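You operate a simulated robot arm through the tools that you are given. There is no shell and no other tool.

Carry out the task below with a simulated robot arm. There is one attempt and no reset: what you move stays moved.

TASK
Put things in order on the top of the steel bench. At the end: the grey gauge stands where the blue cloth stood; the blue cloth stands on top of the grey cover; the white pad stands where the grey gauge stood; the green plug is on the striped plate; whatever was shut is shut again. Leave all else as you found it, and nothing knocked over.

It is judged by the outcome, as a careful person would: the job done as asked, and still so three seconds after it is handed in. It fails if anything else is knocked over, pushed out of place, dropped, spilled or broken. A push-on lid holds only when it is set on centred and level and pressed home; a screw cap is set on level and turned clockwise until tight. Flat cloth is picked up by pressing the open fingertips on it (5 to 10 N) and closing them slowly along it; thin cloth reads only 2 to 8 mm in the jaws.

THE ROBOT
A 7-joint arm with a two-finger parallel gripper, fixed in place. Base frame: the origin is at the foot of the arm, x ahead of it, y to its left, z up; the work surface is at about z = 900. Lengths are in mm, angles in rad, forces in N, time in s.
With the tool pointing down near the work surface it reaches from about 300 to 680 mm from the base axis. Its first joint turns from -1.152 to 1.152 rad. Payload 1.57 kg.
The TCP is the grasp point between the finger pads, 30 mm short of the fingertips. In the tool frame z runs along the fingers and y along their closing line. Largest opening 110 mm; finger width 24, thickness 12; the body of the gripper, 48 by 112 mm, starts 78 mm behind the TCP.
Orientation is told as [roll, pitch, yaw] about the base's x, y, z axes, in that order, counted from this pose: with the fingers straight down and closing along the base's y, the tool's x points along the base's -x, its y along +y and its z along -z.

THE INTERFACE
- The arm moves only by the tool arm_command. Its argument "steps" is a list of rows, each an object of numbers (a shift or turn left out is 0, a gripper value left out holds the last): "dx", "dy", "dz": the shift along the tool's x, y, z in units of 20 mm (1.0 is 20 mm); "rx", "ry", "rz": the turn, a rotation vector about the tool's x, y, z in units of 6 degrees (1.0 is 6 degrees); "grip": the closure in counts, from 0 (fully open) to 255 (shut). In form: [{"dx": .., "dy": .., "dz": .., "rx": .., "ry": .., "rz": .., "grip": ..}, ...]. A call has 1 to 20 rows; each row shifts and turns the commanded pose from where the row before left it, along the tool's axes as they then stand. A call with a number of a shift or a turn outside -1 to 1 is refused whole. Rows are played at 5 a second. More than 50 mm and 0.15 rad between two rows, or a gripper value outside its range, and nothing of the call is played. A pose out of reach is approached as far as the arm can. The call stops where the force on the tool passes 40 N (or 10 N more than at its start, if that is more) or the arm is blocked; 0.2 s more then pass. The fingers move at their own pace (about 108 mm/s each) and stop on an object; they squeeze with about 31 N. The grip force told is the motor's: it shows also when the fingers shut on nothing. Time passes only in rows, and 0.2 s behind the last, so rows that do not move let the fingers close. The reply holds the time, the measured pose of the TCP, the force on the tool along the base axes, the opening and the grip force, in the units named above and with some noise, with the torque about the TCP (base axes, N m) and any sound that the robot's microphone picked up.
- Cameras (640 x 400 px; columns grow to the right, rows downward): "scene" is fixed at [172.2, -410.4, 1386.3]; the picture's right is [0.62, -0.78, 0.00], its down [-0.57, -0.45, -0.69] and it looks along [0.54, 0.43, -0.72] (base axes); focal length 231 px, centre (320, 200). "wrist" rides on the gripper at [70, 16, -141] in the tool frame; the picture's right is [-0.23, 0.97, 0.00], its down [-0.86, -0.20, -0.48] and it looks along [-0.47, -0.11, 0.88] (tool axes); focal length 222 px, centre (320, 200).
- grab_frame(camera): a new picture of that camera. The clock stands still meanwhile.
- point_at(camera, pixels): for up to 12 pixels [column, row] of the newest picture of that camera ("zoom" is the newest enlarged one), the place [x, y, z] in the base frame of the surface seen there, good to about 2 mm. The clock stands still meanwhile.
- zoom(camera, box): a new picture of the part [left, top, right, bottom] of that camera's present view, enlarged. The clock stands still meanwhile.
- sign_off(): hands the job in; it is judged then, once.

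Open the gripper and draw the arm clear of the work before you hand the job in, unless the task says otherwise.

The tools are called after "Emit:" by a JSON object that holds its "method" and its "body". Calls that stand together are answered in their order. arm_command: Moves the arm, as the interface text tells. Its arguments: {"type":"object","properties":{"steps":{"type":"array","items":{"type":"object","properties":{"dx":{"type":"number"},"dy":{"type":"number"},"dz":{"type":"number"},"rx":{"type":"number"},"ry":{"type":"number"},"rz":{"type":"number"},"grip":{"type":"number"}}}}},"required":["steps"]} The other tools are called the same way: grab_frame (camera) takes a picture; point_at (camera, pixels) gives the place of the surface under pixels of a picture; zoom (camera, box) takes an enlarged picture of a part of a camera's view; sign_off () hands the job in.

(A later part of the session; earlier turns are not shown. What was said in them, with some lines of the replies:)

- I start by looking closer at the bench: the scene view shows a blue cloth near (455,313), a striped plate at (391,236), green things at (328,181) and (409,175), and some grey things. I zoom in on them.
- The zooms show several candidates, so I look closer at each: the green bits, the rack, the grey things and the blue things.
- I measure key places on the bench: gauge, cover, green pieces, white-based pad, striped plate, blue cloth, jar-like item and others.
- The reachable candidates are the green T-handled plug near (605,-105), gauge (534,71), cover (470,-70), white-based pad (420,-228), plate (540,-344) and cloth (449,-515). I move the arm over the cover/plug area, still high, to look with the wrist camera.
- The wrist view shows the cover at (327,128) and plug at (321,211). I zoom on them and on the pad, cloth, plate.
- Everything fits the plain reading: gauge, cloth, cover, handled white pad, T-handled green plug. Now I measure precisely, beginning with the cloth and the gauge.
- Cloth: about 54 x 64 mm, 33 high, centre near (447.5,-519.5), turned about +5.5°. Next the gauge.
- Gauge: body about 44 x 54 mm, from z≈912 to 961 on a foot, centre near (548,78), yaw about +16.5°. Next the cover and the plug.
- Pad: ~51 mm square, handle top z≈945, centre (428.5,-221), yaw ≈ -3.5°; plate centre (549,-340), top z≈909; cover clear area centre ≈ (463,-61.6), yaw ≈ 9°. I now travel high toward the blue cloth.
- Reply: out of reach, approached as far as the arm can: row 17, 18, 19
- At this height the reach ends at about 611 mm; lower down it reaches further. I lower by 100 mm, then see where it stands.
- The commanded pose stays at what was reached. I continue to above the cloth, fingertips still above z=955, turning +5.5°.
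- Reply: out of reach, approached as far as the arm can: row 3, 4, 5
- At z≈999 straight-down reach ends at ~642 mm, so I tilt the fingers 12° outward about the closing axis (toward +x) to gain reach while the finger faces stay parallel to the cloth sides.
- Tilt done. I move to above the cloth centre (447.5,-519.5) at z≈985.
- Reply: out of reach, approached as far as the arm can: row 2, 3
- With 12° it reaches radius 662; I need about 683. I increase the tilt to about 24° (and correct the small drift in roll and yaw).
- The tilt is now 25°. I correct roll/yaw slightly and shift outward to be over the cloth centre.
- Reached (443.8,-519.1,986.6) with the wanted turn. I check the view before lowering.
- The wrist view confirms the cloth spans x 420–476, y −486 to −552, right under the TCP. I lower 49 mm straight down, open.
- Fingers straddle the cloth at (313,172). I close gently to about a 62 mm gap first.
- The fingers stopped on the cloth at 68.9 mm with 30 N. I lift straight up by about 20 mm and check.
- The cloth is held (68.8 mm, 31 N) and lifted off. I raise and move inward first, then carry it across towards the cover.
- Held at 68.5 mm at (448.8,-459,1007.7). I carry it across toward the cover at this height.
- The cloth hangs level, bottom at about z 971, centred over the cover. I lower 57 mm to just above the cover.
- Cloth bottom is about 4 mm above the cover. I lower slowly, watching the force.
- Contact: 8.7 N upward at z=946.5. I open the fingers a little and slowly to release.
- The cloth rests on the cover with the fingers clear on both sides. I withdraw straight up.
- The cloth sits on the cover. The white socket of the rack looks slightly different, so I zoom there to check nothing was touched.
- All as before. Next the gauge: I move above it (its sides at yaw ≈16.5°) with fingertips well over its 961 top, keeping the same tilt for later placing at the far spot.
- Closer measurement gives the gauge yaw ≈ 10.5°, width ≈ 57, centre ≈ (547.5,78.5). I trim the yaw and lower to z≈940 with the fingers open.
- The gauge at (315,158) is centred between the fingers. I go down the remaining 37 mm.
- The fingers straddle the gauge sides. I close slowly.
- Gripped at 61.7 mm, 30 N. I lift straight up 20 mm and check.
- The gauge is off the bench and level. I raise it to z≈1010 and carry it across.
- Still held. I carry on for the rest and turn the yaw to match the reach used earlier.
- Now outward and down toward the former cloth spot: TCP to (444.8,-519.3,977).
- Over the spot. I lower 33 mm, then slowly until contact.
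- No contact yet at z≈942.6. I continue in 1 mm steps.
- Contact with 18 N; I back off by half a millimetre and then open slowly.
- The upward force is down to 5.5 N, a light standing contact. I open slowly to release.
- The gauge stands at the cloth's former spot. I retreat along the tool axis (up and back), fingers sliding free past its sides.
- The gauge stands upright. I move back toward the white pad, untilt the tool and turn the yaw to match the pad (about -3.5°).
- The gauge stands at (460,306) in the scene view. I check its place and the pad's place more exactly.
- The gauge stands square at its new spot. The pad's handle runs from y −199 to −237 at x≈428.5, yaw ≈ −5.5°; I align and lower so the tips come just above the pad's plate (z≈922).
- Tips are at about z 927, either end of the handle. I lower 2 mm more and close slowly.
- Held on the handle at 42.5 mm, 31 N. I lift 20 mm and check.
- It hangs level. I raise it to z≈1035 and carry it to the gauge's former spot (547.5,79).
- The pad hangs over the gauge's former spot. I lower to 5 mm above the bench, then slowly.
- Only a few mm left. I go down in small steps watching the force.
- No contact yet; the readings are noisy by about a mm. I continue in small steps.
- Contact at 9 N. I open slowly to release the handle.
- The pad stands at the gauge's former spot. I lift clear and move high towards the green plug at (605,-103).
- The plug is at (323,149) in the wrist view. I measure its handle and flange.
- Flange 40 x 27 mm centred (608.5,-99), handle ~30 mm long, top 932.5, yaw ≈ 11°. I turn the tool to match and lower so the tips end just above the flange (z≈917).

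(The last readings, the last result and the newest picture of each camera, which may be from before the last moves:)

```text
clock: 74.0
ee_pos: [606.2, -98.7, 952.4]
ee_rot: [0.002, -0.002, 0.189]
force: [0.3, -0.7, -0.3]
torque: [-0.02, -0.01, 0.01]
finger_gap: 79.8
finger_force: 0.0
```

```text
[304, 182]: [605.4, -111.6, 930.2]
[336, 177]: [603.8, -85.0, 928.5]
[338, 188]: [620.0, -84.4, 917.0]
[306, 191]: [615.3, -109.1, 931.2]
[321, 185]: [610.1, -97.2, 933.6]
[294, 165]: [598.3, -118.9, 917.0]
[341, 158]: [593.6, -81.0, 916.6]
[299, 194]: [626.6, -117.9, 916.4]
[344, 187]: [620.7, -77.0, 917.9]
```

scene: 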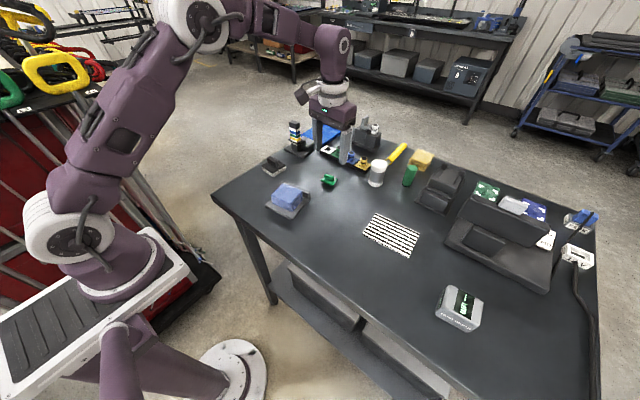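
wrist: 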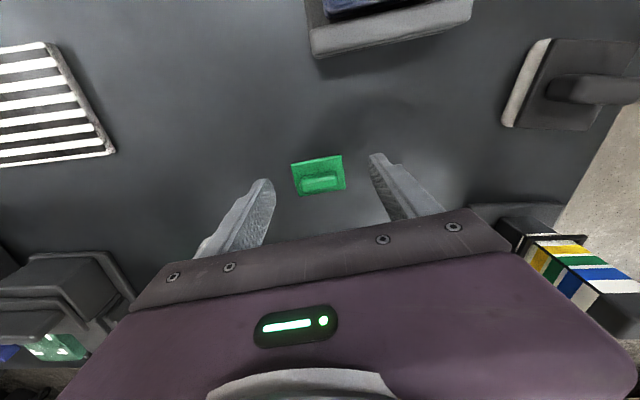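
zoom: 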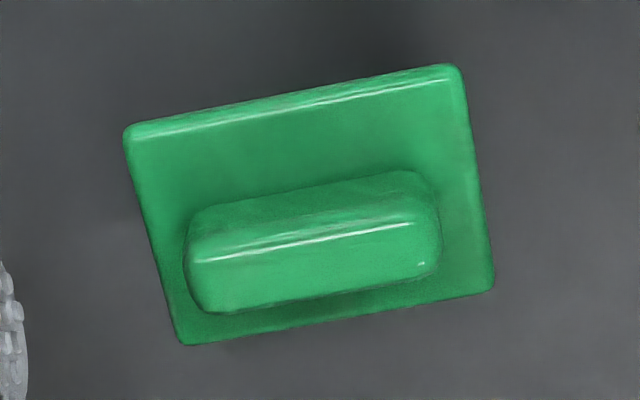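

Handle centre is about (609,-98.5), yaw nearer 9°. I trim, lower to z≈949 and close slowly.

Emit:
{"method": "arm_command", "body": {"steps": [{"rz": 0.3, "dx": -0.12}, {"dz": 0.16}, {"grip": 110}, {"grip": 140}, {"grip": 165}, {"grip": 180}, {"grip": 195}, {"grip": 205}, {"dx": 0}]}}

Emit:
{"method": "grab_frame", "body": {"camera": "wrist"}}

Emit:
{"method": "zoom", "body": {"camera": "scene", "box": [285, 130, 375, 200]}}

```text
clock: 76.0
ee_pos: [610.0, -98.7, 948.9]
ee_rot: [0.0, -0.001, 0.156]
force: [-0.4, -0.4, 0.8]
torque: [0.01, -0.01, -0.02]
finger_gap: 30.7
finger_force: 30.9
```

```text
taken
```

wrist: 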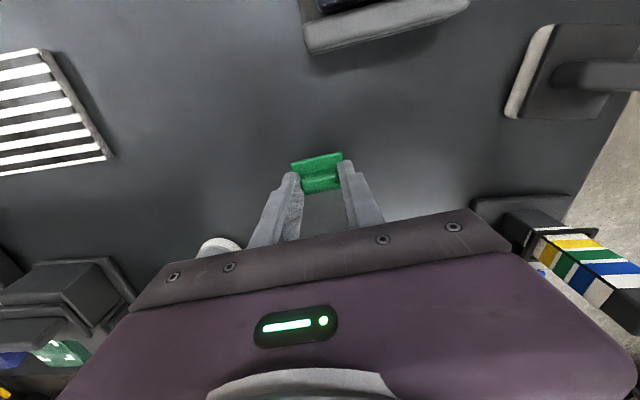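

```text
5.71 times, centred on (330, 165) of scene
```

zoom: 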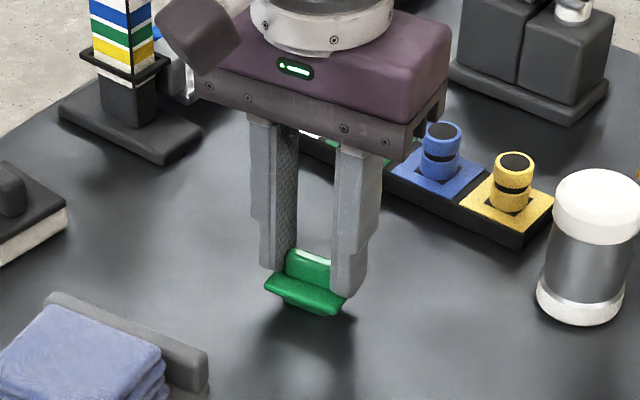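

Gripped at 30.7 mm. I lift gently, watching for any resistance.

Emit:
{"method": "arm_command", "body": {"steps": [{"dz": -0.25}, {"dz": -0.25}, {"dz": -0.5}, {"dx": 0}]}}

Emit:
{"method": "zoom", "body": {"camera": "scene", "box": [285, 130, 375, 200]}}

```text
clock: 77.0
ee_pos: [609.7, -98.4, 968.9]
ee_rot: [0.0, -0.002, 0.157]
force: [-0.3, -0.7, -0.4]
torque: [0.03, 0.02, 0.02]
finger_gap: 30.7
finger_force: 31.1
```

```text
5.71 times, centred on (330, 165) of scene
```

zoom: 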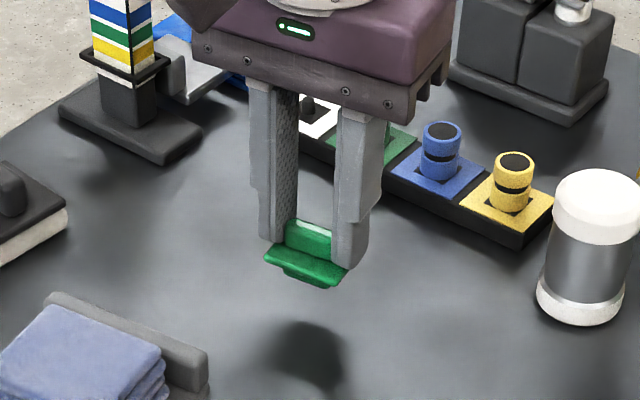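

The plug came free without resistance and hangs level. I carry it towards the striped plate, staying within reach.

Emit:
{"method": "arm_command", "body": {"steps": [{"dx": 0.395, "dy": -0.896, "dz": -0.1625}, {"dx": 0.395, "dy": -0.896, "dz": -0.1625}, {"dx": 0.395, "dy": -0.896, "dz": -0.1625}, {"dx": 0.395, "dy": -0.896, "dz": -0.1625}, {"dx": 0.395, "dy": -0.896, "dz": -0.1625}, {"dx": 0.395, "dy": -0.896, "dz": -0.1625}, {"dx": 0.395, "dy": -0.896, "dz": -0.1625}, {"dx": 0.395, "dy": -0.896, "dz": -0.1625}, {"dx": 0}]}}

```text
clock: 79.0
ee_pos: [568.5, -249.9, 994.4]
ee_rot: [0.0, -0.001, 0.157]
force: [-0.5, -0.2, -0.3]
torque: [0.0, -0.02, 0.02]
finger_gap: 30.5
finger_force: 30.7
```

Emit:
{"method": "arm_command", "body": {"steps": [{"dx": 0.36, "dy": -0.834, "dz": 0.21}, {"dx": 0.36, "dy": -0.834, "dz": 0.21}, {"dx": 0.36, "dy": -0.834, "dz": 0.21}, {"dx": 0.36, "dy": -0.834, "dz": 0.21}, {"dx": 0.36, "dy": -0.834, "dz": 0.21}, {"dx": 0}]}}

Emit:
{"method": "grab_frame", "body": {"camera": "wrist"}}

Emit:
{"method": "zoom", "body": {"camera": "scene", "box": [340, 180, 440, 265]}}

```text
clock: 80.4
ee_pos: [547.5, -338.0, 974.1]
ee_rot: [-0.001, -0.002, 0.155]
force: [1.0, -0.5, 0.1]
torque: [0.02, 0.02, 0.01]
finger_gap: 30.7
finger_force: 31.4
```

```text
taken
```

wrist: 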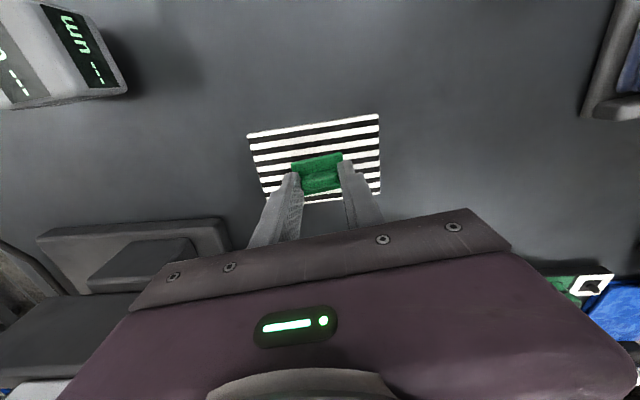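

```text
4.71 times, centred on (390, 222) of scene
```

zoom: 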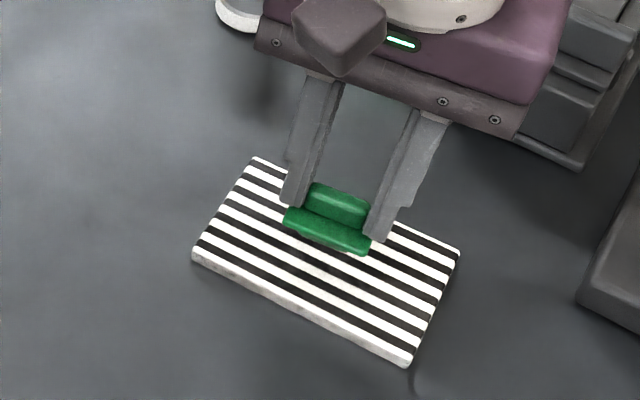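

The plug is over the plate centre. I lower to about 4 mm above, then in small steps.

Emit:
{"method": "arm_command", "body": {"steps": [{"dz": 0.3}, {"dz": 0.3}, {"dx": 0}]}}

Emit:
{"method": "arm_command", "body": {"steps": [{"dz": 0.05}, {"dx": 0}]}}

Emit:
{"method": "arm_command", "body": {"steps": [{"dz": 0.05}, {"dx": 0}]}}

```text
clock: 81.2
ee_pos: [546.7, -337.9, 961.9]
ee_rot: [0.0, -0.002, 0.157]
force: [0.7, 0.5, -0.2]
torque: [-0.02, -0.05, -0.02]
finger_gap: 30.6
finger_force: 31.1
```

```text
clock: 81.8
ee_pos: [546.6, -338.8, 959.5]
ee_rot: [0.001, 0.0, 0.157]
force: [1.0, -0.1, -0.6]
torque: [0.01, 0.0, 0.01]
finger_gap: 30.7
finger_force: 31.2
```

```text
clock: 82.4
ee_pos: [546.8, -337.5, 960.2]
ee_rot: [0.001, -0.003, 0.156]
force: [0.9, 0.6, -0.6]
torque: [0.01, 0.01, -0.04]
finger_gap: 30.6
finger_force: 31.1
```

Emit:
{"method": "arm_command", "body": {"steps": [{"dz": 0.04}, {"dx": 0}]}}

Emit:
{"method": "arm_command", "body": {"steps": [{"dz": 0.04}, {"dx": 0}]}}

```text
clock: 83.0
ee_pos: [546.3, -337.1, 959.1]
ee_rot: [0.0, -0.001, 0.158]
force: [0.2, 0.2, 1.8]
torque: [0.05, 0.0, 0.0]
finger_gap: 30.6
finger_force: 31.0
```

```text
clock: 83.6
ee_pos: [547.7, -337.7, 959.1]
ee_rot: [-0.003, -0.001, 0.157]
force: [-1.0, 0.7, 10.9]
torque: [0.06, 0.05, -0.01]
finger_gap: 30.8
finger_force: 31.3
```

The plug touches the plate with 10.9 N. I open slowly to release it.

Emit:
{"method": "arm_command", "body": {"steps": [{"grip": 178}, {"grip": 165}, {"grip": 150}, {"grip": 130}, {"grip": 100}, {"dx": 0}]}}

Emit:
{"method": "zoom", "body": {"camera": "scene", "box": [340, 180, 440, 265]}}

```text
clock: 85.0
ee_pos: [546.1, -337.8, 958.8]
ee_rot: [0.0, -0.001, 0.156]
force: [0.0, -0.3, -0.5]
torque: [0.01, 0.01, -0.03]
finger_gap: 67.0
finger_force: 0.2
```

```text
4.71 times, centred on (390, 222) of scene
```

zoom: 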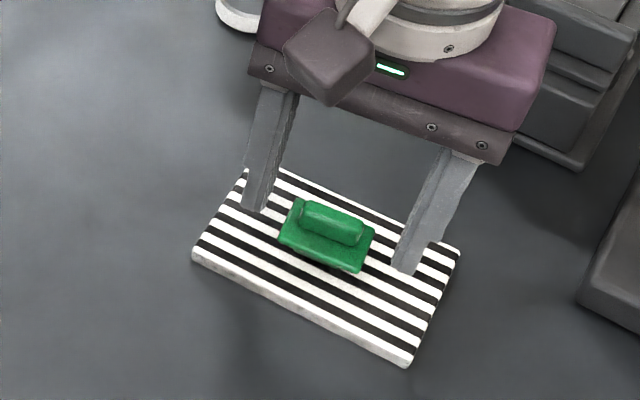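

The plug rests on the plate with the fingers free. I rise straight up, then move inward and higher, away from the work.

Emit:
{"method": "arm_command", "body": {"steps": [{"dz": -0.5}, {"dz": -0.75}, {"dz": -0.75}, {"dx": 0.8, "dy": 0.3, "dz": -0.8}, {"dx": 0.8, "dy": 0.3, "dz": -0.8}, {"dx": 0.8, "dy": 0.5, "dz": -0.8}, {"dx": 0.8, "dy": 0.5, "dz": -0.8}, {"dx": 0.8, "dy": 0.5, "dz": -0.8}, {"dx": 0.8, "dy": 0.5, "dz": -0.8}, {"dx": 0.8, "dy": 0.8, "dz": -0.8}, {"dx": 0.8, "dy": 0.8, "dz": -0.8}, {"dx": 0.5, "dy": 0.9, "dz": -0.5}, {"dy": 1, "grip": 0}, {"dy": 1}, {"dy": 1}, {"dx": 0}]}}

Emit:
{"method": "grab_frame", "body": {"camera": "scene"}}

Emit:
{"method": "grab_frame", "body": {"camera": "wrist"}}

```text
clock: 88.4
ee_pos: [384.8, -199.1, 1135.6]
ee_rot: [0.0, 0.0, 0.157]
force: [0.5, -0.1, 0.6]
torque: [-0.01, -0.02, -0.05]
finger_gap: 110.1
finger_force: 0.0
```

```text
taken
```

scene: 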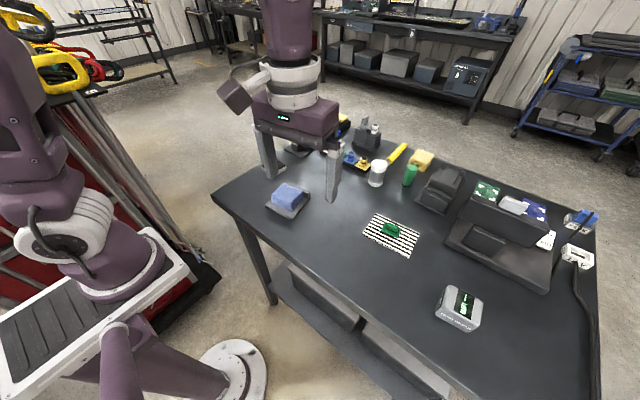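

```text
taken
```

wrist: 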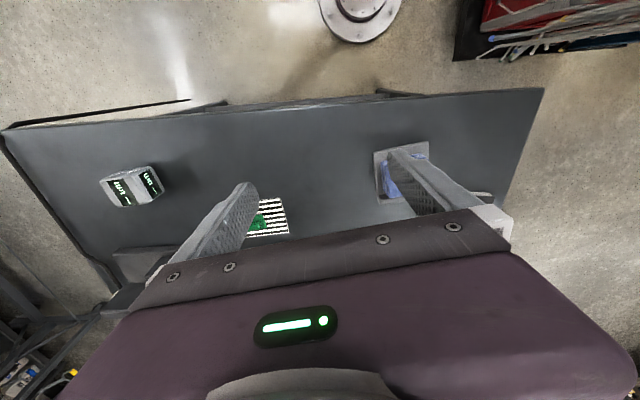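

The bench looks as wanted. I verify the gauge, cloth, pad and plug places with the scene camera.

Emit:
{"method": "zoom", "body": {"camera": "scene", "box": [250, 170, 330, 225]}}

Emit:
{"method": "zoom", "body": {"camera": "scene", "box": [355, 205, 435, 265]}}

Emit:
{"method": "zoom", "body": {"camera": "scene", "box": [425, 275, 495, 340]}}

Emit:
{"method": "point_at", "body": {"camera": "zoom", "pixels": [[250, 85], [450, 165], [405, 310], [215, 215], [330, 190], [300, 310], [215, 240], [360, 345]]}}

```text
7.27 times, centred on (290, 198) of scene
```

zoom: 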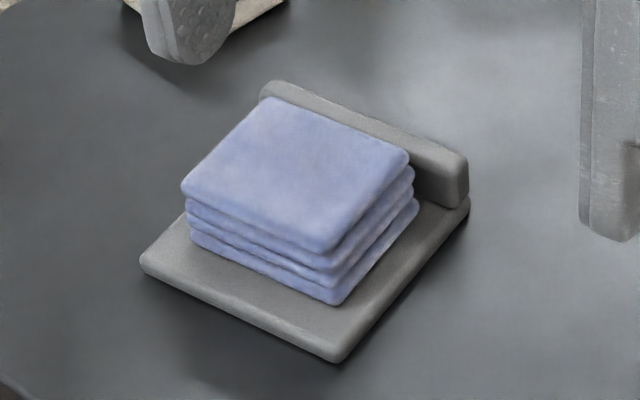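

```text
6.67 times, centred on (395, 235) of scene
```

zoom: 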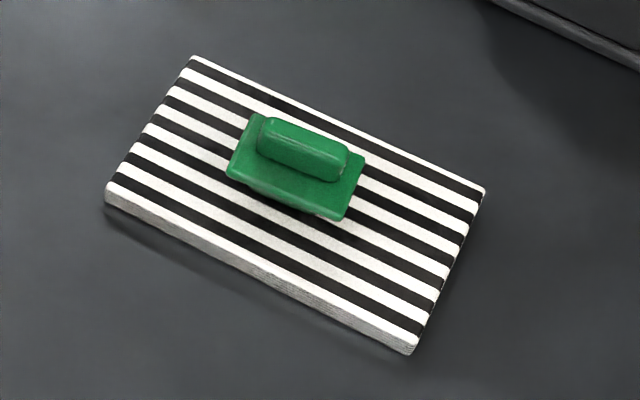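

```text
6.15 times, centred on (460, 308) of scene
```

zoom: 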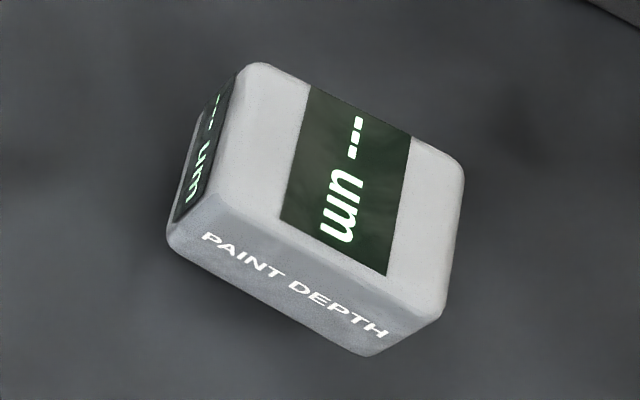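

```text
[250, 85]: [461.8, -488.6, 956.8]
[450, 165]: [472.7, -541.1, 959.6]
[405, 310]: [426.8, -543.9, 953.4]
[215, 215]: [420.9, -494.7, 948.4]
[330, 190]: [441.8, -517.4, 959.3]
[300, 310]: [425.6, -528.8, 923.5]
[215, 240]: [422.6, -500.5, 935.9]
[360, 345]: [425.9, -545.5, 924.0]
```

Gauge centre ≈ (447,-517.5), cloth and plug sit well. I move the arm back to about its starting pose to see the pad too.

Emit:
{"method": "arm_command", "body": {"steps": [{"dx": -0.062, "dy": 0.937, "dz": -0.24}, {"dx": -0.062, "dy": 0.937, "dz": -0.24}, {"dx": -0.062, "dy": 0.937, "dz": -0.24}, {"dx": -0.062, "dy": 0.937, "dz": -0.24}, {"dx": -0.062, "dy": 0.937, "dz": -0.24}, {"dx": -0.062, "dy": 0.937, "dz": -0.24}, {"dx": -0.062, "dy": 0.937, "dz": -0.24}, {"dx": -0.062, "dy": 0.937, "dz": -0.24}, {"dx": -0.062, "dy": 0.937, "dz": -0.24}, {"dx": -0.062, "dy": 0.937, "dz": -0.24}, {"rz": 0.75}, {"rz": 0.75}, {"dx": 0}]}}

Emit:
{"method": "grab_frame", "body": {"camera": "scene"}}

Emit:
{"method": "zoom", "body": {"camera": "scene", "box": [240, 100, 400, 200]}}

```text
clock: 91.2
ee_pos: [368.0, -13.9, 1183.8]
ee_rot: [0.001, -0.002, -0.001]
force: [0.7, 0.5, -0.5]
torque: [0.0, 0.01, 0.01]
finger_gap: 109.8
finger_force: 0.1
```

```text
taken
```

scene: 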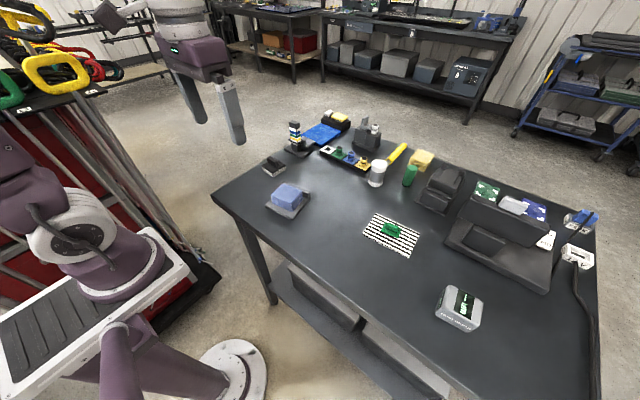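

```text
4.00 times, centred on (320, 150) of scene
```

zoom: 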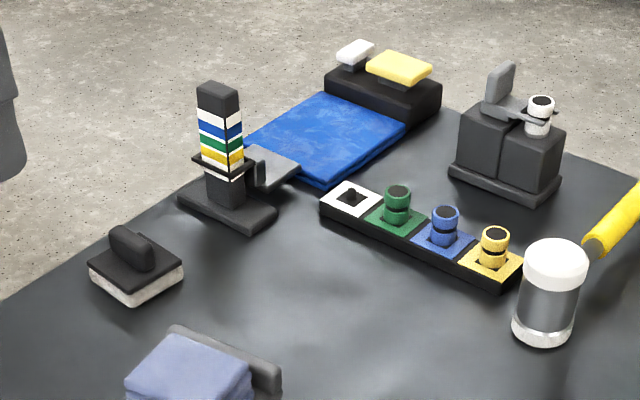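

The pad stands level on its spot and everything else looks untouched. A last measurement of the pad and cover.

Emit:
{"method": "point_at", "body": {"camera": "scene", "pixels": [[264, 167], [275, 157], [285, 166], [273, 174], [273, 162], [290, 192], [286, 217], [300, 190], [391, 229], [365, 232], [416, 245]]}}

```text
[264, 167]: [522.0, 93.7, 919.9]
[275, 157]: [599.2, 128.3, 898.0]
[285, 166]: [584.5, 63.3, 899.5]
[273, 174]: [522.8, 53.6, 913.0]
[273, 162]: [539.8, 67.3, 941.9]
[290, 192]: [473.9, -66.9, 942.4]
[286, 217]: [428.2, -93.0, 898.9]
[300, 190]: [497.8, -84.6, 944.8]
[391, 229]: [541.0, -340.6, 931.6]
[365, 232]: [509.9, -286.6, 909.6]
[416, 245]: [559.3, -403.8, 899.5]
```

The pad is centred near (547,77) where the gauge stood. The gauge is at (447,-517.5) where the cloth stood, the cloth is on the cover and the plug is on the striped plate. Nothing shut was opened, the gripper is open and the arm is clear, so I hand the job in.

Emit:
{"method": "sign_off", "body": {}}

```text
The job is handed in.
```

The bench is set as you asked and the job is handed in. I don't have the verdict; the placements below come from the last pictures and readings.

- **Grey gauge:** it stands upright where the blue cloth stood, within about 2 mm of the cloth's old centre.
- **Blue cloth:** the light-blue folded stack sits level on the grey cover, on the clear area in front of its raised bar.
- **White pad:** the black-handled one stands level where the gauge stood, within a few millimetres of that spot.
- **Green plug:** the T-handled one rests near the middle of the striped plate.
- **Anything shut:** I opened nothing, so there was nothing to shut again.

There were other blue, grey and green things on the bench. I took the only ones the arm could reach: the folded stack as the cloth, the barred plate as the cover, and the T-handled piece as the plug.

Nothing else looked moved or knocked over in the final pictures. The gripper is open and the arm is back near its starting pose.
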